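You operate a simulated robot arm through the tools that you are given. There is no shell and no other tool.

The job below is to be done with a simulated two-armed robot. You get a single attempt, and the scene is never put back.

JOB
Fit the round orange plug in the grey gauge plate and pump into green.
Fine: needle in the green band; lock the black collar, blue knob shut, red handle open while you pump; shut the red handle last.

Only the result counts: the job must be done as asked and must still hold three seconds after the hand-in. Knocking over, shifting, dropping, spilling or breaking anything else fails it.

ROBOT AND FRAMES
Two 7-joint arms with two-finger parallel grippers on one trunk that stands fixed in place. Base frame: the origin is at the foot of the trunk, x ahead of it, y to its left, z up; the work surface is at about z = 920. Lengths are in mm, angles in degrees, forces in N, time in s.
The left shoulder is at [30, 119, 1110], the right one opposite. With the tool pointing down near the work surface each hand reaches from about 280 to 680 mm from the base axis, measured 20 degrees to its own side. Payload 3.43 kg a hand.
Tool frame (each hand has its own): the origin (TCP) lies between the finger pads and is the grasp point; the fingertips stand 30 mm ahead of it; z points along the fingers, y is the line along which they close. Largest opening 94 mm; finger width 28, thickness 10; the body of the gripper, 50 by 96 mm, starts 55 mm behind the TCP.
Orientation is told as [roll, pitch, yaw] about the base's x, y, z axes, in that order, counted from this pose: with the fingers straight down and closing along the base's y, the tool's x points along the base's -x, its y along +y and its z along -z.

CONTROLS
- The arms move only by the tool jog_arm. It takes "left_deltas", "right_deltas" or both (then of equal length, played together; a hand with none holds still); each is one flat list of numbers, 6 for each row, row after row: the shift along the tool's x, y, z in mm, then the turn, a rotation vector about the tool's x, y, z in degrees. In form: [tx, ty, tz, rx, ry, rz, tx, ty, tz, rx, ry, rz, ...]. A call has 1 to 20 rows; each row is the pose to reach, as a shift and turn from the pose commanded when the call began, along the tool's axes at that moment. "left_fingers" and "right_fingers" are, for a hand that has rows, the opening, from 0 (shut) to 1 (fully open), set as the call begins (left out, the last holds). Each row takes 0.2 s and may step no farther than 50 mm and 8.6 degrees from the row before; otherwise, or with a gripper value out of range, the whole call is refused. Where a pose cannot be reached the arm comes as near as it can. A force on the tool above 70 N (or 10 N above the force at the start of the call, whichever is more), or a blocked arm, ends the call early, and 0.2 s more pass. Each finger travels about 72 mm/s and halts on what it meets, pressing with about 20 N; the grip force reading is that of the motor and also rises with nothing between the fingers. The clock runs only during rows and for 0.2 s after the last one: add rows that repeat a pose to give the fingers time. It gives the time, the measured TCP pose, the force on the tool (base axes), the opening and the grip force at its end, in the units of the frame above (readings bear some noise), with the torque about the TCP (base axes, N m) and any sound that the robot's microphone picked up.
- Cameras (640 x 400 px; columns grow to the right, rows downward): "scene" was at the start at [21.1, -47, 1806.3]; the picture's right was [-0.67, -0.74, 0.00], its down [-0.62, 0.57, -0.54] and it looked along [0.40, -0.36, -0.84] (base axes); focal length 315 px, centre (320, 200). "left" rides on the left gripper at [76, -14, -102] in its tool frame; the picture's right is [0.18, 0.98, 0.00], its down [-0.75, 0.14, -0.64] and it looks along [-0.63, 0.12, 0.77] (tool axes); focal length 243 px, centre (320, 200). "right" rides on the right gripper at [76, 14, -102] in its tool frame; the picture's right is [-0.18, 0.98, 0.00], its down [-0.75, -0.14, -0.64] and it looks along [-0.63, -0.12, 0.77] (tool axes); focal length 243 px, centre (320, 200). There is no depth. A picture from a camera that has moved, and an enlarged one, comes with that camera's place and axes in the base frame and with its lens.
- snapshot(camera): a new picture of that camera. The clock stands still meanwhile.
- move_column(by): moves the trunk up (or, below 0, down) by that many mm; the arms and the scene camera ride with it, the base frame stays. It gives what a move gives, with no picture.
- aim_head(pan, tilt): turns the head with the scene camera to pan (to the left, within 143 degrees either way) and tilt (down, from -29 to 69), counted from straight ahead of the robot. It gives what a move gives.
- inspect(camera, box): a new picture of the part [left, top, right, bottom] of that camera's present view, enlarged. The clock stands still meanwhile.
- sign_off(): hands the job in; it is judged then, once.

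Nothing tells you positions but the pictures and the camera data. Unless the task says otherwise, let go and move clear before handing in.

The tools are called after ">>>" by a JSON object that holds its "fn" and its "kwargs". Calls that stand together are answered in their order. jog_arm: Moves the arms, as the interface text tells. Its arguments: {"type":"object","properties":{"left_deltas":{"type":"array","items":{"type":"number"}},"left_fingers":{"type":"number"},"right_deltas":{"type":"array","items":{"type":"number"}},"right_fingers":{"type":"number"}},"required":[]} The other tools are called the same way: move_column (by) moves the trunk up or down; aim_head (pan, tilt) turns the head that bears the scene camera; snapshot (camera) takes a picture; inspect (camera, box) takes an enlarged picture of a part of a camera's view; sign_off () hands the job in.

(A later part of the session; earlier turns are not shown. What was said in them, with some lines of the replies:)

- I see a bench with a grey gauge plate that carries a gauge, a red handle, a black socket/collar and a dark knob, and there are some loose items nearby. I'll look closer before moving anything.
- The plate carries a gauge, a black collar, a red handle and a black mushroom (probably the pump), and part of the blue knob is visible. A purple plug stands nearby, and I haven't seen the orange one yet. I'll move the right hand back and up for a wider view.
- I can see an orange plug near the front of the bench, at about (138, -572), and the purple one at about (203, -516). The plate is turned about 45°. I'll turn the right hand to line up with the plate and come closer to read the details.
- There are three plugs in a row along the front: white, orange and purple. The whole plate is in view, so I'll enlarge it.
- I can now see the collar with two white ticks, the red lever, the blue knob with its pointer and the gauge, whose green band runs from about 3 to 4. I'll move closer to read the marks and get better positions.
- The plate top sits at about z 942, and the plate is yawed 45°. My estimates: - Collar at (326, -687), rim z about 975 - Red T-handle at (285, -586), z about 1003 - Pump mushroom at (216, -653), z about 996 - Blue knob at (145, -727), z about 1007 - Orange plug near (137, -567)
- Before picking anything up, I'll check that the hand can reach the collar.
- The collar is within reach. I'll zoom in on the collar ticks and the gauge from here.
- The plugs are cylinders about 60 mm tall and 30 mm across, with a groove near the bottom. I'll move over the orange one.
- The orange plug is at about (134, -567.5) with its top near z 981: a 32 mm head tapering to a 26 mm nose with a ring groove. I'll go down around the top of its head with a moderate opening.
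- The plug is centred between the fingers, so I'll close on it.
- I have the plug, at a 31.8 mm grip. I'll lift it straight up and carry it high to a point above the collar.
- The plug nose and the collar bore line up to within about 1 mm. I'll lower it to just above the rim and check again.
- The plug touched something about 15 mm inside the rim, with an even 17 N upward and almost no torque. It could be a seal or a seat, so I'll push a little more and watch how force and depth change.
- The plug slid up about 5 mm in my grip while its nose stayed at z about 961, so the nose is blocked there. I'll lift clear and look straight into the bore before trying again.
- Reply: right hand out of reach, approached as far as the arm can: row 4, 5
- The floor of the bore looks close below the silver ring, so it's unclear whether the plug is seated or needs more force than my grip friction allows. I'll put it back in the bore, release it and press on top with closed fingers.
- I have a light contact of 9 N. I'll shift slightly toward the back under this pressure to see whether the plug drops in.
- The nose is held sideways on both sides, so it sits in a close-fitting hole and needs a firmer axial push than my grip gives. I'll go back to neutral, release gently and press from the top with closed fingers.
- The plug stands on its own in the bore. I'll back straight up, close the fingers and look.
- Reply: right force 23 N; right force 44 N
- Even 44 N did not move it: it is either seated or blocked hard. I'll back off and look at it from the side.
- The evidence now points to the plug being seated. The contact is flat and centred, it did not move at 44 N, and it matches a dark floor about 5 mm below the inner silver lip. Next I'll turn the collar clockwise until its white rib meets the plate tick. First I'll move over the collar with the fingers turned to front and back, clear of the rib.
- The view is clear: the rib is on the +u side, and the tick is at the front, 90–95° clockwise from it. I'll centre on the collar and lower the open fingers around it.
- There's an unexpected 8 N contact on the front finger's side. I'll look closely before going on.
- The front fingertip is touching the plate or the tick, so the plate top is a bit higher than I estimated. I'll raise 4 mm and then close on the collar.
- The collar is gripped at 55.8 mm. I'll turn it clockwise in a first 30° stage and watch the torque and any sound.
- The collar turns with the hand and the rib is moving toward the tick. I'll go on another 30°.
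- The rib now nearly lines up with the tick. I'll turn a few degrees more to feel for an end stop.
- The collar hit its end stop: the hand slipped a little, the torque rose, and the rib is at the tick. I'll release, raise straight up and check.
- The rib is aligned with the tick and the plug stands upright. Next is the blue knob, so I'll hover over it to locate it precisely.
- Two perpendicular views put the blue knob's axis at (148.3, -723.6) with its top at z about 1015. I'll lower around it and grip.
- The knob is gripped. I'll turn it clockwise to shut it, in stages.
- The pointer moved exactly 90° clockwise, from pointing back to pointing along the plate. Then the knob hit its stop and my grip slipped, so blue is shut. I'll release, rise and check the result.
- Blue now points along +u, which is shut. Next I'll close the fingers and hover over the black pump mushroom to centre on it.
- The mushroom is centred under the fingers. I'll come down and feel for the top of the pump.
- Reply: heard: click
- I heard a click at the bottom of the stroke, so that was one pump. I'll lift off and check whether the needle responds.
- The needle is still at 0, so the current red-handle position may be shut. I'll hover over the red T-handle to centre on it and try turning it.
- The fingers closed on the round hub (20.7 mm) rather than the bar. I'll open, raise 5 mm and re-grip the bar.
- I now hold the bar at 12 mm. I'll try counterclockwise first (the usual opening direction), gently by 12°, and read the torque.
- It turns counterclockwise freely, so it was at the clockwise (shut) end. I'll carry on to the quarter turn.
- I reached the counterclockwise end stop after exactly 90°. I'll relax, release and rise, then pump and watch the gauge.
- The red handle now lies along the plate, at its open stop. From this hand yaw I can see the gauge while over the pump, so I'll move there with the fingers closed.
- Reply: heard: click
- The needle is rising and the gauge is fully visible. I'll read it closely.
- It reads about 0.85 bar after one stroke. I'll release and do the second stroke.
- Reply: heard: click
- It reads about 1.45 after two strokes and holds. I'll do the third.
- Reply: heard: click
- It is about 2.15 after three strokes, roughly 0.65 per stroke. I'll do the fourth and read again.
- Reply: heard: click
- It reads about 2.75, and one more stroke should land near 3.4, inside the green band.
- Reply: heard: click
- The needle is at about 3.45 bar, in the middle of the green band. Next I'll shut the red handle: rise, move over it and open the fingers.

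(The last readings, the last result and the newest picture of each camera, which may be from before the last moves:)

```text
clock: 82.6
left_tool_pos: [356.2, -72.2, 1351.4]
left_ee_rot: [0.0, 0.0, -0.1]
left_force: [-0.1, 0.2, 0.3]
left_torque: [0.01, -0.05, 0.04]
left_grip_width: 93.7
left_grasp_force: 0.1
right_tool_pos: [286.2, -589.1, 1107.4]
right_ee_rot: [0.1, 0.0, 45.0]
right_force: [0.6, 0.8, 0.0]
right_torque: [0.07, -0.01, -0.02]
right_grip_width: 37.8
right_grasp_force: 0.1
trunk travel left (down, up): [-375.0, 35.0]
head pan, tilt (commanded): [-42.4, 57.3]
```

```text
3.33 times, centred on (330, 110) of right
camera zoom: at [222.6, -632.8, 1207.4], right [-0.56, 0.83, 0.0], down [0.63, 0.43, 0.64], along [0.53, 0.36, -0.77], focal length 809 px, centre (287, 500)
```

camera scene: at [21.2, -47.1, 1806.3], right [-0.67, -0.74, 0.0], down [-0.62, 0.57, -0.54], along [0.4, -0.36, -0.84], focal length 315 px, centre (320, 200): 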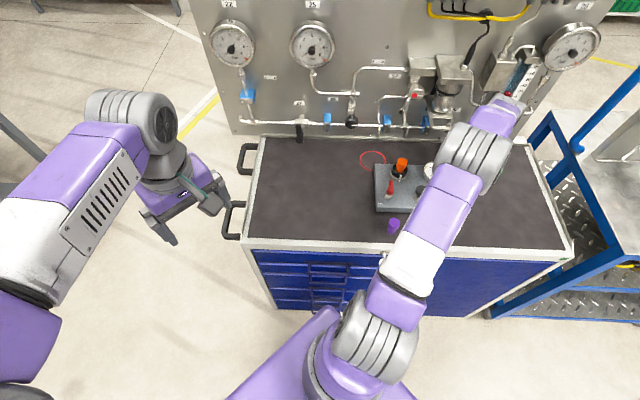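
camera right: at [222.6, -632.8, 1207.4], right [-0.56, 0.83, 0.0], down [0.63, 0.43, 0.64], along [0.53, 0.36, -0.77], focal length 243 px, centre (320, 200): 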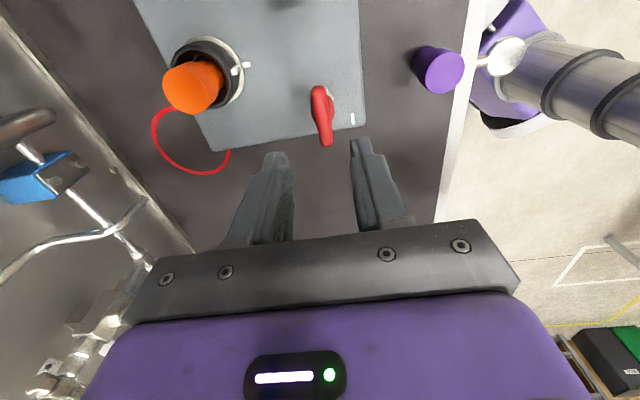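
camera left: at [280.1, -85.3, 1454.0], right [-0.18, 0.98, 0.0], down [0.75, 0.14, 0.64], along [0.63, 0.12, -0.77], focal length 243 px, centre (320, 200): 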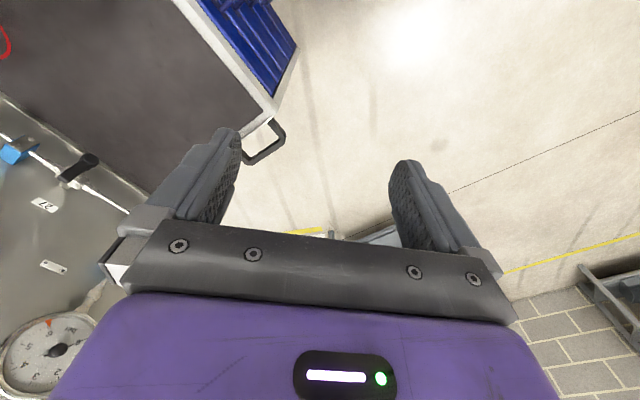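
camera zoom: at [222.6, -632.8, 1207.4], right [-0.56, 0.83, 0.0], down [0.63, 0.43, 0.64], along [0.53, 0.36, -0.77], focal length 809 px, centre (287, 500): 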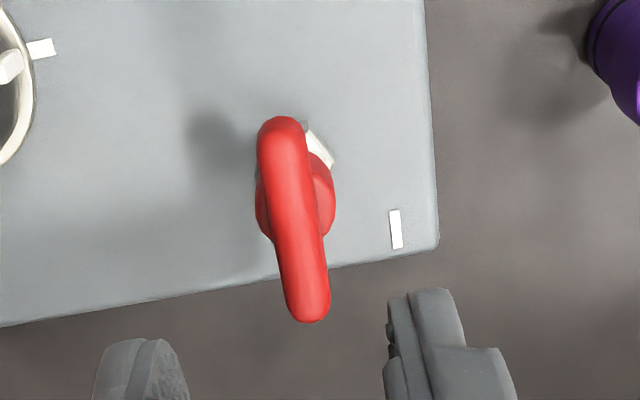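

>>> {"fn": "jog_arm", "kwargs": {"right_deltas": [0, 1.6, 25, 0, 0, 0, 0, 1.6, 50, 0, 0, 0, 0, 1.6, 66, 0, 0, 0, 0, 1.6, 75, 0, 0, 0, 0, 1.6, 75, 0, 0, 0]}}

>>> {"fn": "inspect", "kwargs": {"camera": "right", "box": [220, 80, 420, 230]}}

```text
clock: 83.8
left_tool_pos: [356.1, -71.2, 1351.8]
left_ee_rot: [-0.1, 0.0, -0.1]
left_force: [1.0, -0.3, -0.3]
left_torque: [0.0, 0.02, 0.02]
left_grip_width: 93.9
left_grasp_force: 0.0
right_tool_pos: [284.7, -586.9, 1029.7]
right_ee_rot: [0.0, 0.0, 45.0]
right_force: [-0.1, -0.3, 0.3]
right_torque: [0.0, 0.01, 0.01]
right_grip_width: 37.6
right_grasp_force: 0.0
trunk travel left (down, up): [-375.0, 35.0]
head pan, tilt (commanded): [-42.4, 57.3]
```

```text
2.67 times, centred on (320, 155) of right
camera zoom: at [220.9, -631.2, 1131.8], right [-0.56, 0.83, 0.0], down [0.63, 0.43, 0.64], along [0.53, 0.36, -0.77], focal length 647 px, centre (320, 320)
```

zoom: 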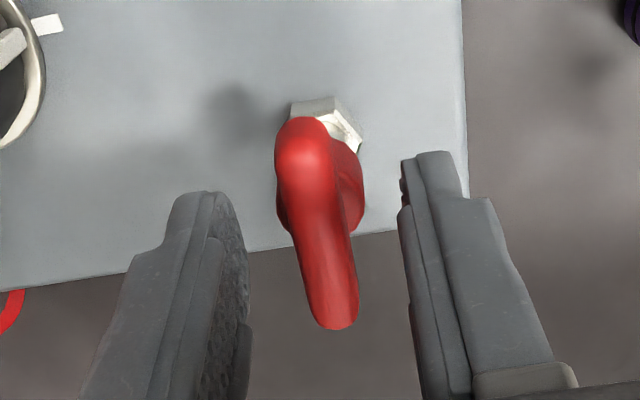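

>>> {"fn": "jog_arm", "kwargs": {"right_deltas": [0, 0, -0.7, 0, 0, 0, 0, 0, -0.7, 0, 0, 0, 0, 0, -0.7, 0, 0, 0], "right_fingers": 0}}

```text
clock: 84.6
left_tool_pos: [355.8, -73.2, 1351.0]
left_ee_rot: [0.0, 0.0, 0.0]
left_force: [0.3, 0.8, -0.3]
left_torque: [0.03, -0.02, -0.01]
left_grip_width: 93.9
left_grasp_force: 0.0
right_tool_pos: [285.7, -588.2, 1030.6]
right_ee_rot: [0.2, 0.0, 45.0]
right_force: [-0.6, 0.9, 0.5]
right_torque: [-0.16, 0.05, -0.01]
right_grip_width: 11.7
right_grasp_force: 20.2
trunk travel left (down, up): [-375.0, 35.0]
head pan, tilt (commanded): [-42.4, 57.3]
```

I'm gripping the bar (11.7 mm). I'll turn it clockwise 90° to the shut stop.

>>> {"fn": "jog_arm", "kwargs": {"right_deltas": [0, 0, 0, 0, 0, 7, 0, 0, 0, 0, 0, 14, 0, 0, 0, 0, 0, 21, 0, 0, 0, 0, 0, 28, 0, 0, 0, 0, 0, 35, 0, 0, 0, 0, 0, 42, 0, 0, 0, 0, 0, 49, 0, 0, 0, 0, 0, 56, 0, 0, 0, 0, 0, 63, 0, 0, 0, 0, 0, 70, 0, 0, 0, 0, 0, 77, 0, 0, 0, 0, 0, 82, 0, 0, 0, 0, 0, 82]}}

>>> {"fn": "inspect", "kwargs": {"camera": "right", "box": [160, 80, 420, 240]}}

```text
clock: 87.4
left_tool_pos: [356.1, -72.6, 1351.6]
left_ee_rot: [0.1, 0.0, 0.0]
left_force: [-0.3, -0.7, 0.1]
left_torque: [0.01, 0.02, 0.01]
left_grip_width: 94.0
left_grasp_force: 0.2
right_tool_pos: [284.9, -586.6, 1031.0]
right_ee_rot: [0.0, 0.2, -37.0]
right_force: [-4.9, 6.2, 0.3]
right_torque: [-0.06, -0.05, -0.07]
right_grip_width: 12.0
right_grasp_force: 20.5
trunk travel left (down, up): [-375.0, 35.0]
head pan, tilt (commanded): [-42.4, 57.3]
```

```text
2.46 times, centred on (290, 160) of right
camera zoom: at [232.9, -529.5, 1132.2], right [0.74, 0.67, 0.0], down [0.52, -0.57, 0.64], along [0.43, -0.47, -0.77], focal length 597 px, centre (394, 298)
```

zoom: 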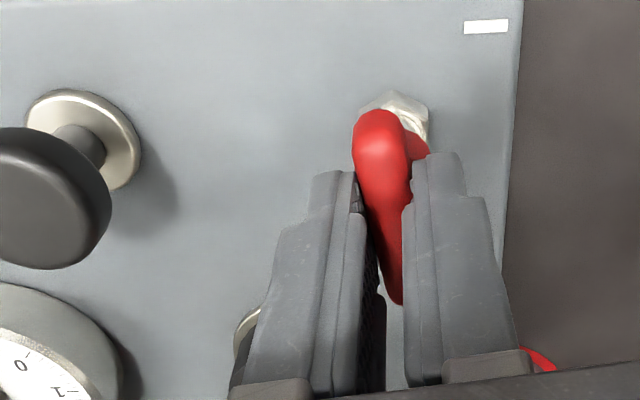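

Eighty-two degrees are done. I'll finish to the stop with a slight over-travel to feel it.

>>> {"fn": "jog_arm", "kwargs": {"right_deltas": [0, 0, 0, 0, 0, 4, 0, 0, 0, 0, 0, 8, 0, 0, 0, 0, 0, 11, 0, 0, 0, 0, 0, 11]}}

>>> {"fn": "inspect", "kwargs": {"camera": "right", "box": [160, 80, 420, 240]}}

```text
clock: 88.4
left_tool_pos: [356.5, -71.5, 1350.8]
left_ee_rot: [0.1, 0.1, 0.0]
left_force: [0.2, 1.1, 0.1]
left_torque: [-0.02, 0.04, 0.0]
left_grip_width: 93.8
left_grasp_force: 0.1
right_tool_pos: [285.0, -586.4, 1031.0]
right_ee_rot: [0.0, 0.0, -48.0]
right_force: [-3.5, 3.7, 1.2]
right_torque: [0.0, 0.01, 0.59]
right_grip_width: 13.2
right_grasp_force: 19.6
trunk travel left (down, up): [-375.0, 35.0]
head pan, tilt (commanded): [-42.4, 57.3]
```

```text
2.46 times, centred on (290, 160) of right
camera zoom: at [244.8, -520.8, 1132.2], right [0.85, 0.52, 0.0], down [0.4, -0.65, 0.64], along [0.33, -0.55, -0.77], focal length 597 px, centre (394, 298)
```

zoom: 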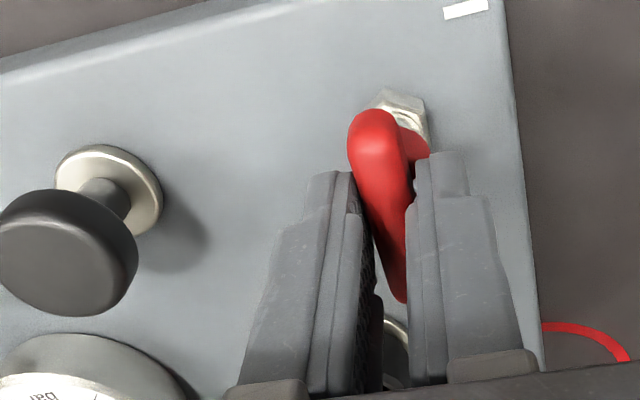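

I reached the shut stop, with 0.59 N·m of resistance. I'll relax, release, rise and check everything.

>>> {"fn": "jog_arm", "kwargs": {"right_deltas": [0, 0, 0, 0, 0, -2, 0, 0, 0, 0, 0, -2.8, 0, 0, 0, 0, 0, -2.8]}}

>>> {"fn": "jog_arm", "kwargs": {"right_deltas": [0, 0, 0, 0, 0, 0, 0, 0, 0, 0, 0, 0, 0, 0, -20, 0, 0, 0, 0, 0, -50, 0, 0, 0, 0, 0, -80, 0, 0, 0, 20, 0, -110, 0, 0, 0, 60, 0, -140, 0, 0, 0, 60, 0, -140, 0, 0, 0], "right_fingers": 0.35}}

>>> {"fn": "snapshot", "kwargs": {"camera": "right"}}

>>> {"fn": "snapshot", "kwargs": {"camera": "scene"}}

```text
clock: 89.2
left_tool_pos: [355.8, -71.5, 1351.0]
left_ee_rot: [0.0, 0.0, 0.0]
left_force: [0.4, -0.5, -0.2]
left_torque: [0.0, 0.0, -0.03]
left_grip_width: 94.1
left_grasp_force: 0.0
right_tool_pos: [285.9, -587.7, 1030.6]
right_ee_rot: [0.0, 0.0, -45.2]
right_force: [-3.0, 2.7, -0.5]
right_torque: [-0.02, -0.03, 0.44]
right_grip_width: 11.7
right_grasp_force: 19.9
trunk travel left (down, up): [-375.0, 35.0]
head pan, tilt (commanded): [-42.4, 57.3]
```

```text
clock: 91.0
left_tool_pos: [358.5, -72.0, 1350.3]
left_ee_rot: [0.1, 0.1, 0.0]
left_force: [0.3, -0.7, 0.5]
left_torque: [0.01, 0.03, 0.0]
left_grip_width: 94.0
left_grasp_force: 0.2
right_tool_pos: [243.4, -544.2, 1171.3]
right_ee_rot: [-0.1, 0.2, -45.2]
right_force: [0.5, 0.0, 0.5]
right_torque: [0.05, 0.03, -0.02]
right_grip_width: 32.9
right_grasp_force: 0.0
trunk travel left (down, up): [-375.0, 35.0]
head pan, tilt (commanded): [-42.4, 57.3]
```

```text
taken
camera right: at [200.6, -480.9, 1272.6], right [0.83, 0.56, 0.0], down [0.43, -0.64, 0.64], along [0.36, -0.53, -0.77], focal length 243 px, centre (320, 200)
```

right: 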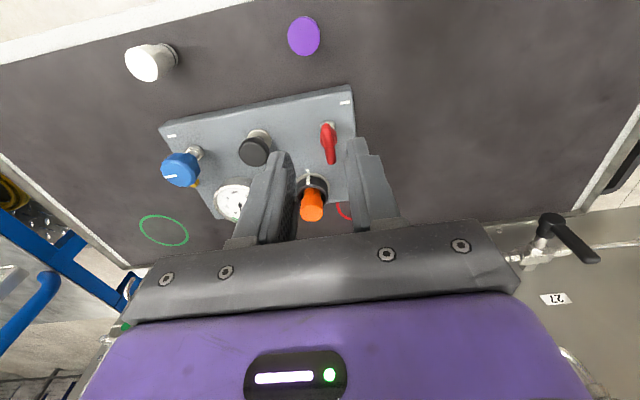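

```text
taken
camera scene: at [22.9, -48.6, 1806.2], right [-0.67, -0.74, 0.0], down [-0.62, 0.57, -0.54], along [0.4, -0.36, -0.84], focal length 315 px, centre (320, 200)
```

scene: 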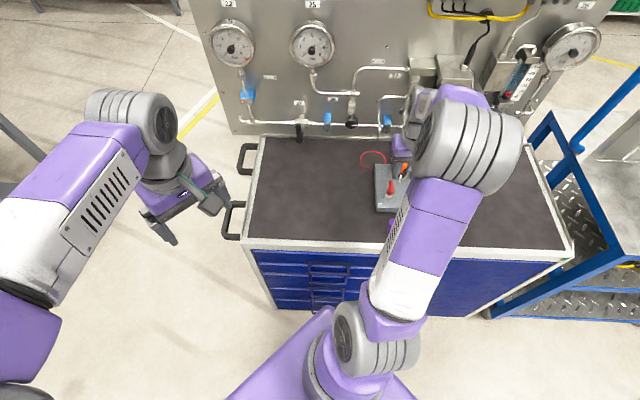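

>>> {"fn": "jog_arm", "kwargs": {"right_deltas": [0, -25, -10, 0, 0, 0, 0, -50, -25, 0, 0, 0, 0, -90, -40, 0, 0, 0, 0, -90, -40, 0, 0, 0]}}

>>> {"fn": "snapshot", "kwargs": {"camera": "right"}}

```text
clock: 92.0
left_tool_pos: [356.8, -71.7, 1351.2]
left_ee_rot: [0.0, 0.0, 0.0]
left_force: [0.5, 0.3, 0.0]
left_torque: [0.01, -0.01, 0.01]
left_grip_width: 93.9
left_grasp_force: 0.0
right_tool_pos: [181.3, -609.9, 1211.9]
right_ee_rot: [0.0, 0.0, -45.2]
right_force: [-0.1, -0.5, 0.5]
right_torque: [0.0, 0.03, -0.02]
right_grip_width: 32.8
right_grasp_force: 0.0
trunk travel left (down, up): [-375.0, 35.0]
head pan, tilt (commanded): [-42.4, 57.3]
```

```text
taken
camera right: at [136.7, -544.8, 1312.8], right [0.83, 0.56, 0.0], down [0.43, -0.63, 0.64], along [0.36, -0.53, -0.77], focal length 243 px, centre (320, 200)
```

right: 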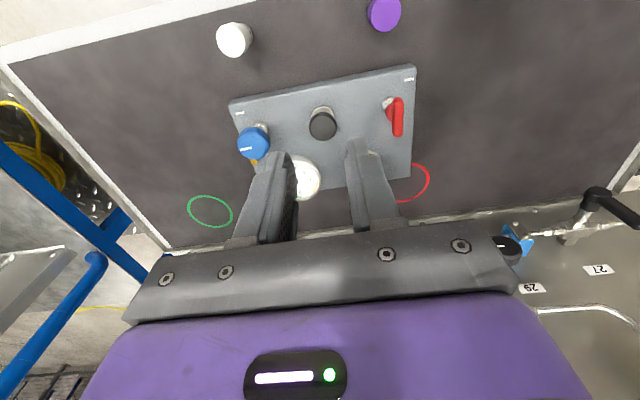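

>>> {"fn": "jog_arm", "kwargs": {"right_deltas": [10, 0, -5, 0, 0, 0, 20, 0, -10, 0, 0, 0, 20, 0, -10, 0, 0, 0], "right_fingers": 1}}

>>> {"fn": "inspect", "kwargs": {"camera": "right", "box": [230, 70, 420, 230]}}

>>> {"fn": "inspect", "kwargs": {"camera": "right", "box": [250, 150, 350, 220]}}

```text
clock: 92.8
left_tool_pos: [356.7, -72.3, 1350.9]
left_ee_rot: [0.0, 0.0, 0.0]
left_force: [0.5, 0.3, -0.5]
left_torque: [-0.01, 0.01, -0.02]
left_grip_width: 94.1
left_grasp_force: 0.1
right_tool_pos: [166.6, -595.0, 1220.9]
right_ee_rot: [0.0, 0.0, -45.2]
right_force: [-0.7, -0.5, 0.2]
right_torque: [-0.06, -0.01, -0.01]
right_grip_width: 94.1
right_grasp_force: 0.0
trunk travel left (down, up): [-375.0, 35.0]
head pan, tilt (commanded): [-42.4, 57.3]
```

```text
2.50 times, centred on (325, 150) of right
camera zoom: at [122.6, -530.7, 1322.5], right [0.83, 0.56, 0.0], down [0.43, -0.63, 0.64], along [0.36, -0.53, -0.77], focal length 606 px, centre (308, 325)
```

zoom: 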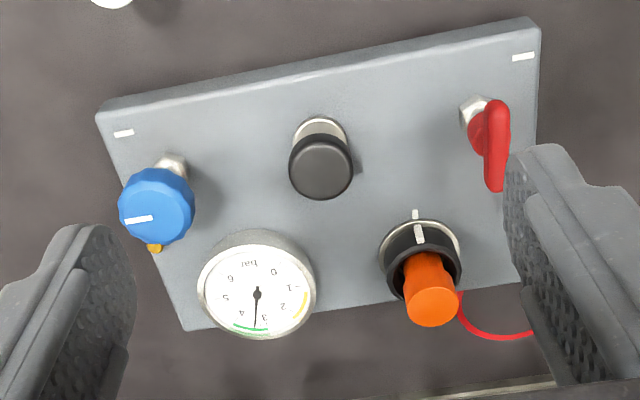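

```text
5.71 times, centred on (300, 185) of right
camera zoom: at [122.6, -530.7, 1322.5], right [0.83, 0.56, 0.0], down [0.43, -0.63, 0.64], along [0.36, -0.53, -0.77], focal length 1386 px, centre (434, 286)
```

zoom: 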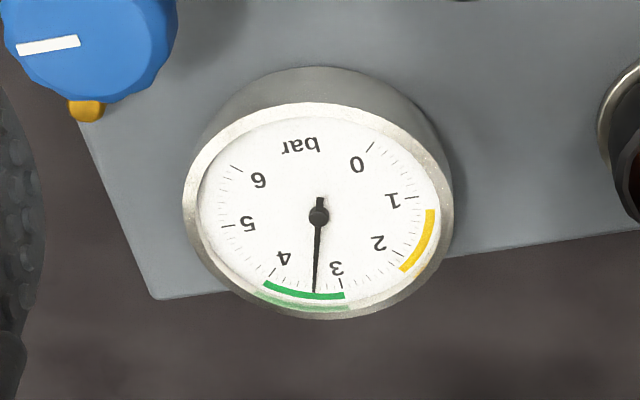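

The needle is at about 3.4 in the green, red is shut, blue is shut, and the collar rib is at its tick. I'll wait a few seconds to check that the pressure holds.

>>> {"fn": "jog_arm", "kwargs": {"right_deltas": [0, 0, 0, 0, 0, 0, 0, 0, 0, 0, 0, 0, 0, 0, 0, 0, 0, 0, 0, 0, 0, 0, 0, 0, 0, 0, 0, 0, 0, 0, 0, 0, 0, 0, 0, 0, 0, 0, 0, 0, 0, 0, 0, 0, 0, 0, 0, 0, 0, 0, 0, 0, 0, 0, 0, 0, 0, 0, 0, 0, 0, 0, 0, 0, 0, 0, 0, 0, 0, 0, 0, 0, 0, 0, 0, 0, 0, 0, 0, 0, 0, 0, 0, 0, 0, 0, 0, 0, 0, 0, 0, 0, 0, 0, 0, 0, 0, 0, 0, 0, 0, 0, 0, 0, 0, 0, 0, 0, 0, 0, 0, 0, 0, 0, 0, 0, 0, 0, 0, 0]}}

>>> {"fn": "inspect", "kwargs": {"camera": "right", "box": [250, 150, 350, 220]}}

>>> {"fn": "inspect", "kwargs": {"camera": "right", "box": [360, 100, 440, 210]}}

>>> {"fn": "snapshot", "kwargs": {"camera": "right"}}

```text
clock: 97.0
left_tool_pos: [355.8, -72.1, 1351.9]
left_ee_rot: [-0.1, -0.1, 0.0]
left_force: [0.0, -0.8, -0.1]
left_torque: [0.03, 0.01, 0.03]
left_grip_width: 94.2
left_grasp_force: 0.0
right_tool_pos: [167.3, -594.3, 1220.6]
right_ee_rot: [0.0, 0.0, -45.2]
right_force: [-0.1, -0.1, 0.1]
right_torque: [0.01, 0.0, 0.02]
right_grip_width: 93.9
right_grasp_force: 0.0
trunk travel left (down, up): [-375.0, 35.0]
head pan, tilt (commanded): [-42.4, 57.3]
```

```text
5.71 times, centred on (300, 185) of right
camera zoom: at [122.5, -530.5, 1322.7], right [0.83, 0.56, 0.0], down [0.43, -0.63, 0.64], along [0.36, -0.53, -0.77], focal length 1386 px, centre (434, 286)
```

zoom: 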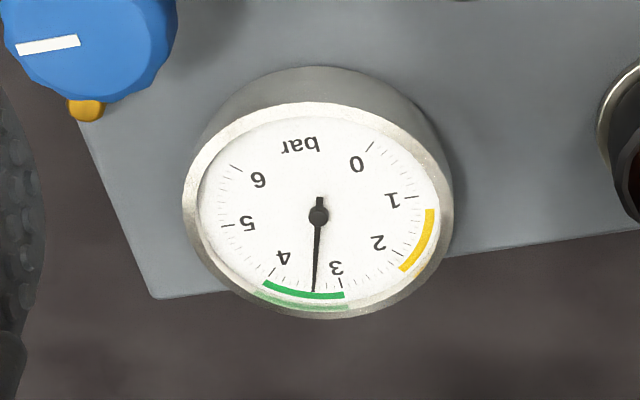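

```text
3.64 times, centred on (400, 155) of right
camera zoom: at [122.5, -530.5, 1322.7], right [0.83, 0.56, 0.0], down [0.43, -0.63, 0.64], along [0.36, -0.53, -0.77], focal length 882 px, centre (29, 364)
```

zoom: 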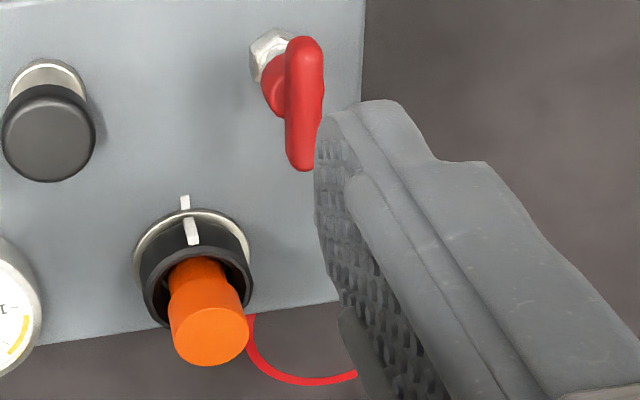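

```text
taken
camera right: at [122.5, -530.5, 1322.7], right [0.83, 0.56, 0.0], down [0.43, -0.63, 0.64], along [0.36, -0.53, -0.77], focal length 243 px, centre (320, 200)
```

right: 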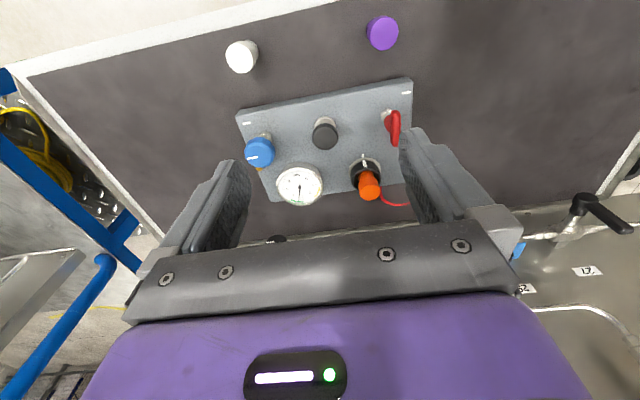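

The needle is steady in the green at about 3.4 bar. The orange plug is in, the collar rib is at its tick, the blue knob is at its shut stop and the red handle is back at its shut stop. The white and purple plugs are still standing, and the hand is clear. I'm handing in.

>>> {"fn": "sign_off", "kwargs": {}}

```text
The job is handed in.
```

The orange plug is fitted in the gauge plate and the gauge reads about 3.4 bar, inside the green band. I watched it for about four seconds before handing in and it held steady.

- **Plug:** it is pushed in until it would go no further; 44 N did not move it. It holds pressure.
- **Black collar:** I turned it clockwise to its end stop, with its white rib at the plate tick.
- **Blue knob:** it turned 90° clockwise to its shut stop.
- **Pumping:** five strokes with the red handle open. One earlier stroke, with the red handle still shut, did not move the needle.
- **Red handle:** it was shut last, back against its stop.

The white and purple plugs are still standing where they were, and the hand is clear of the plate.
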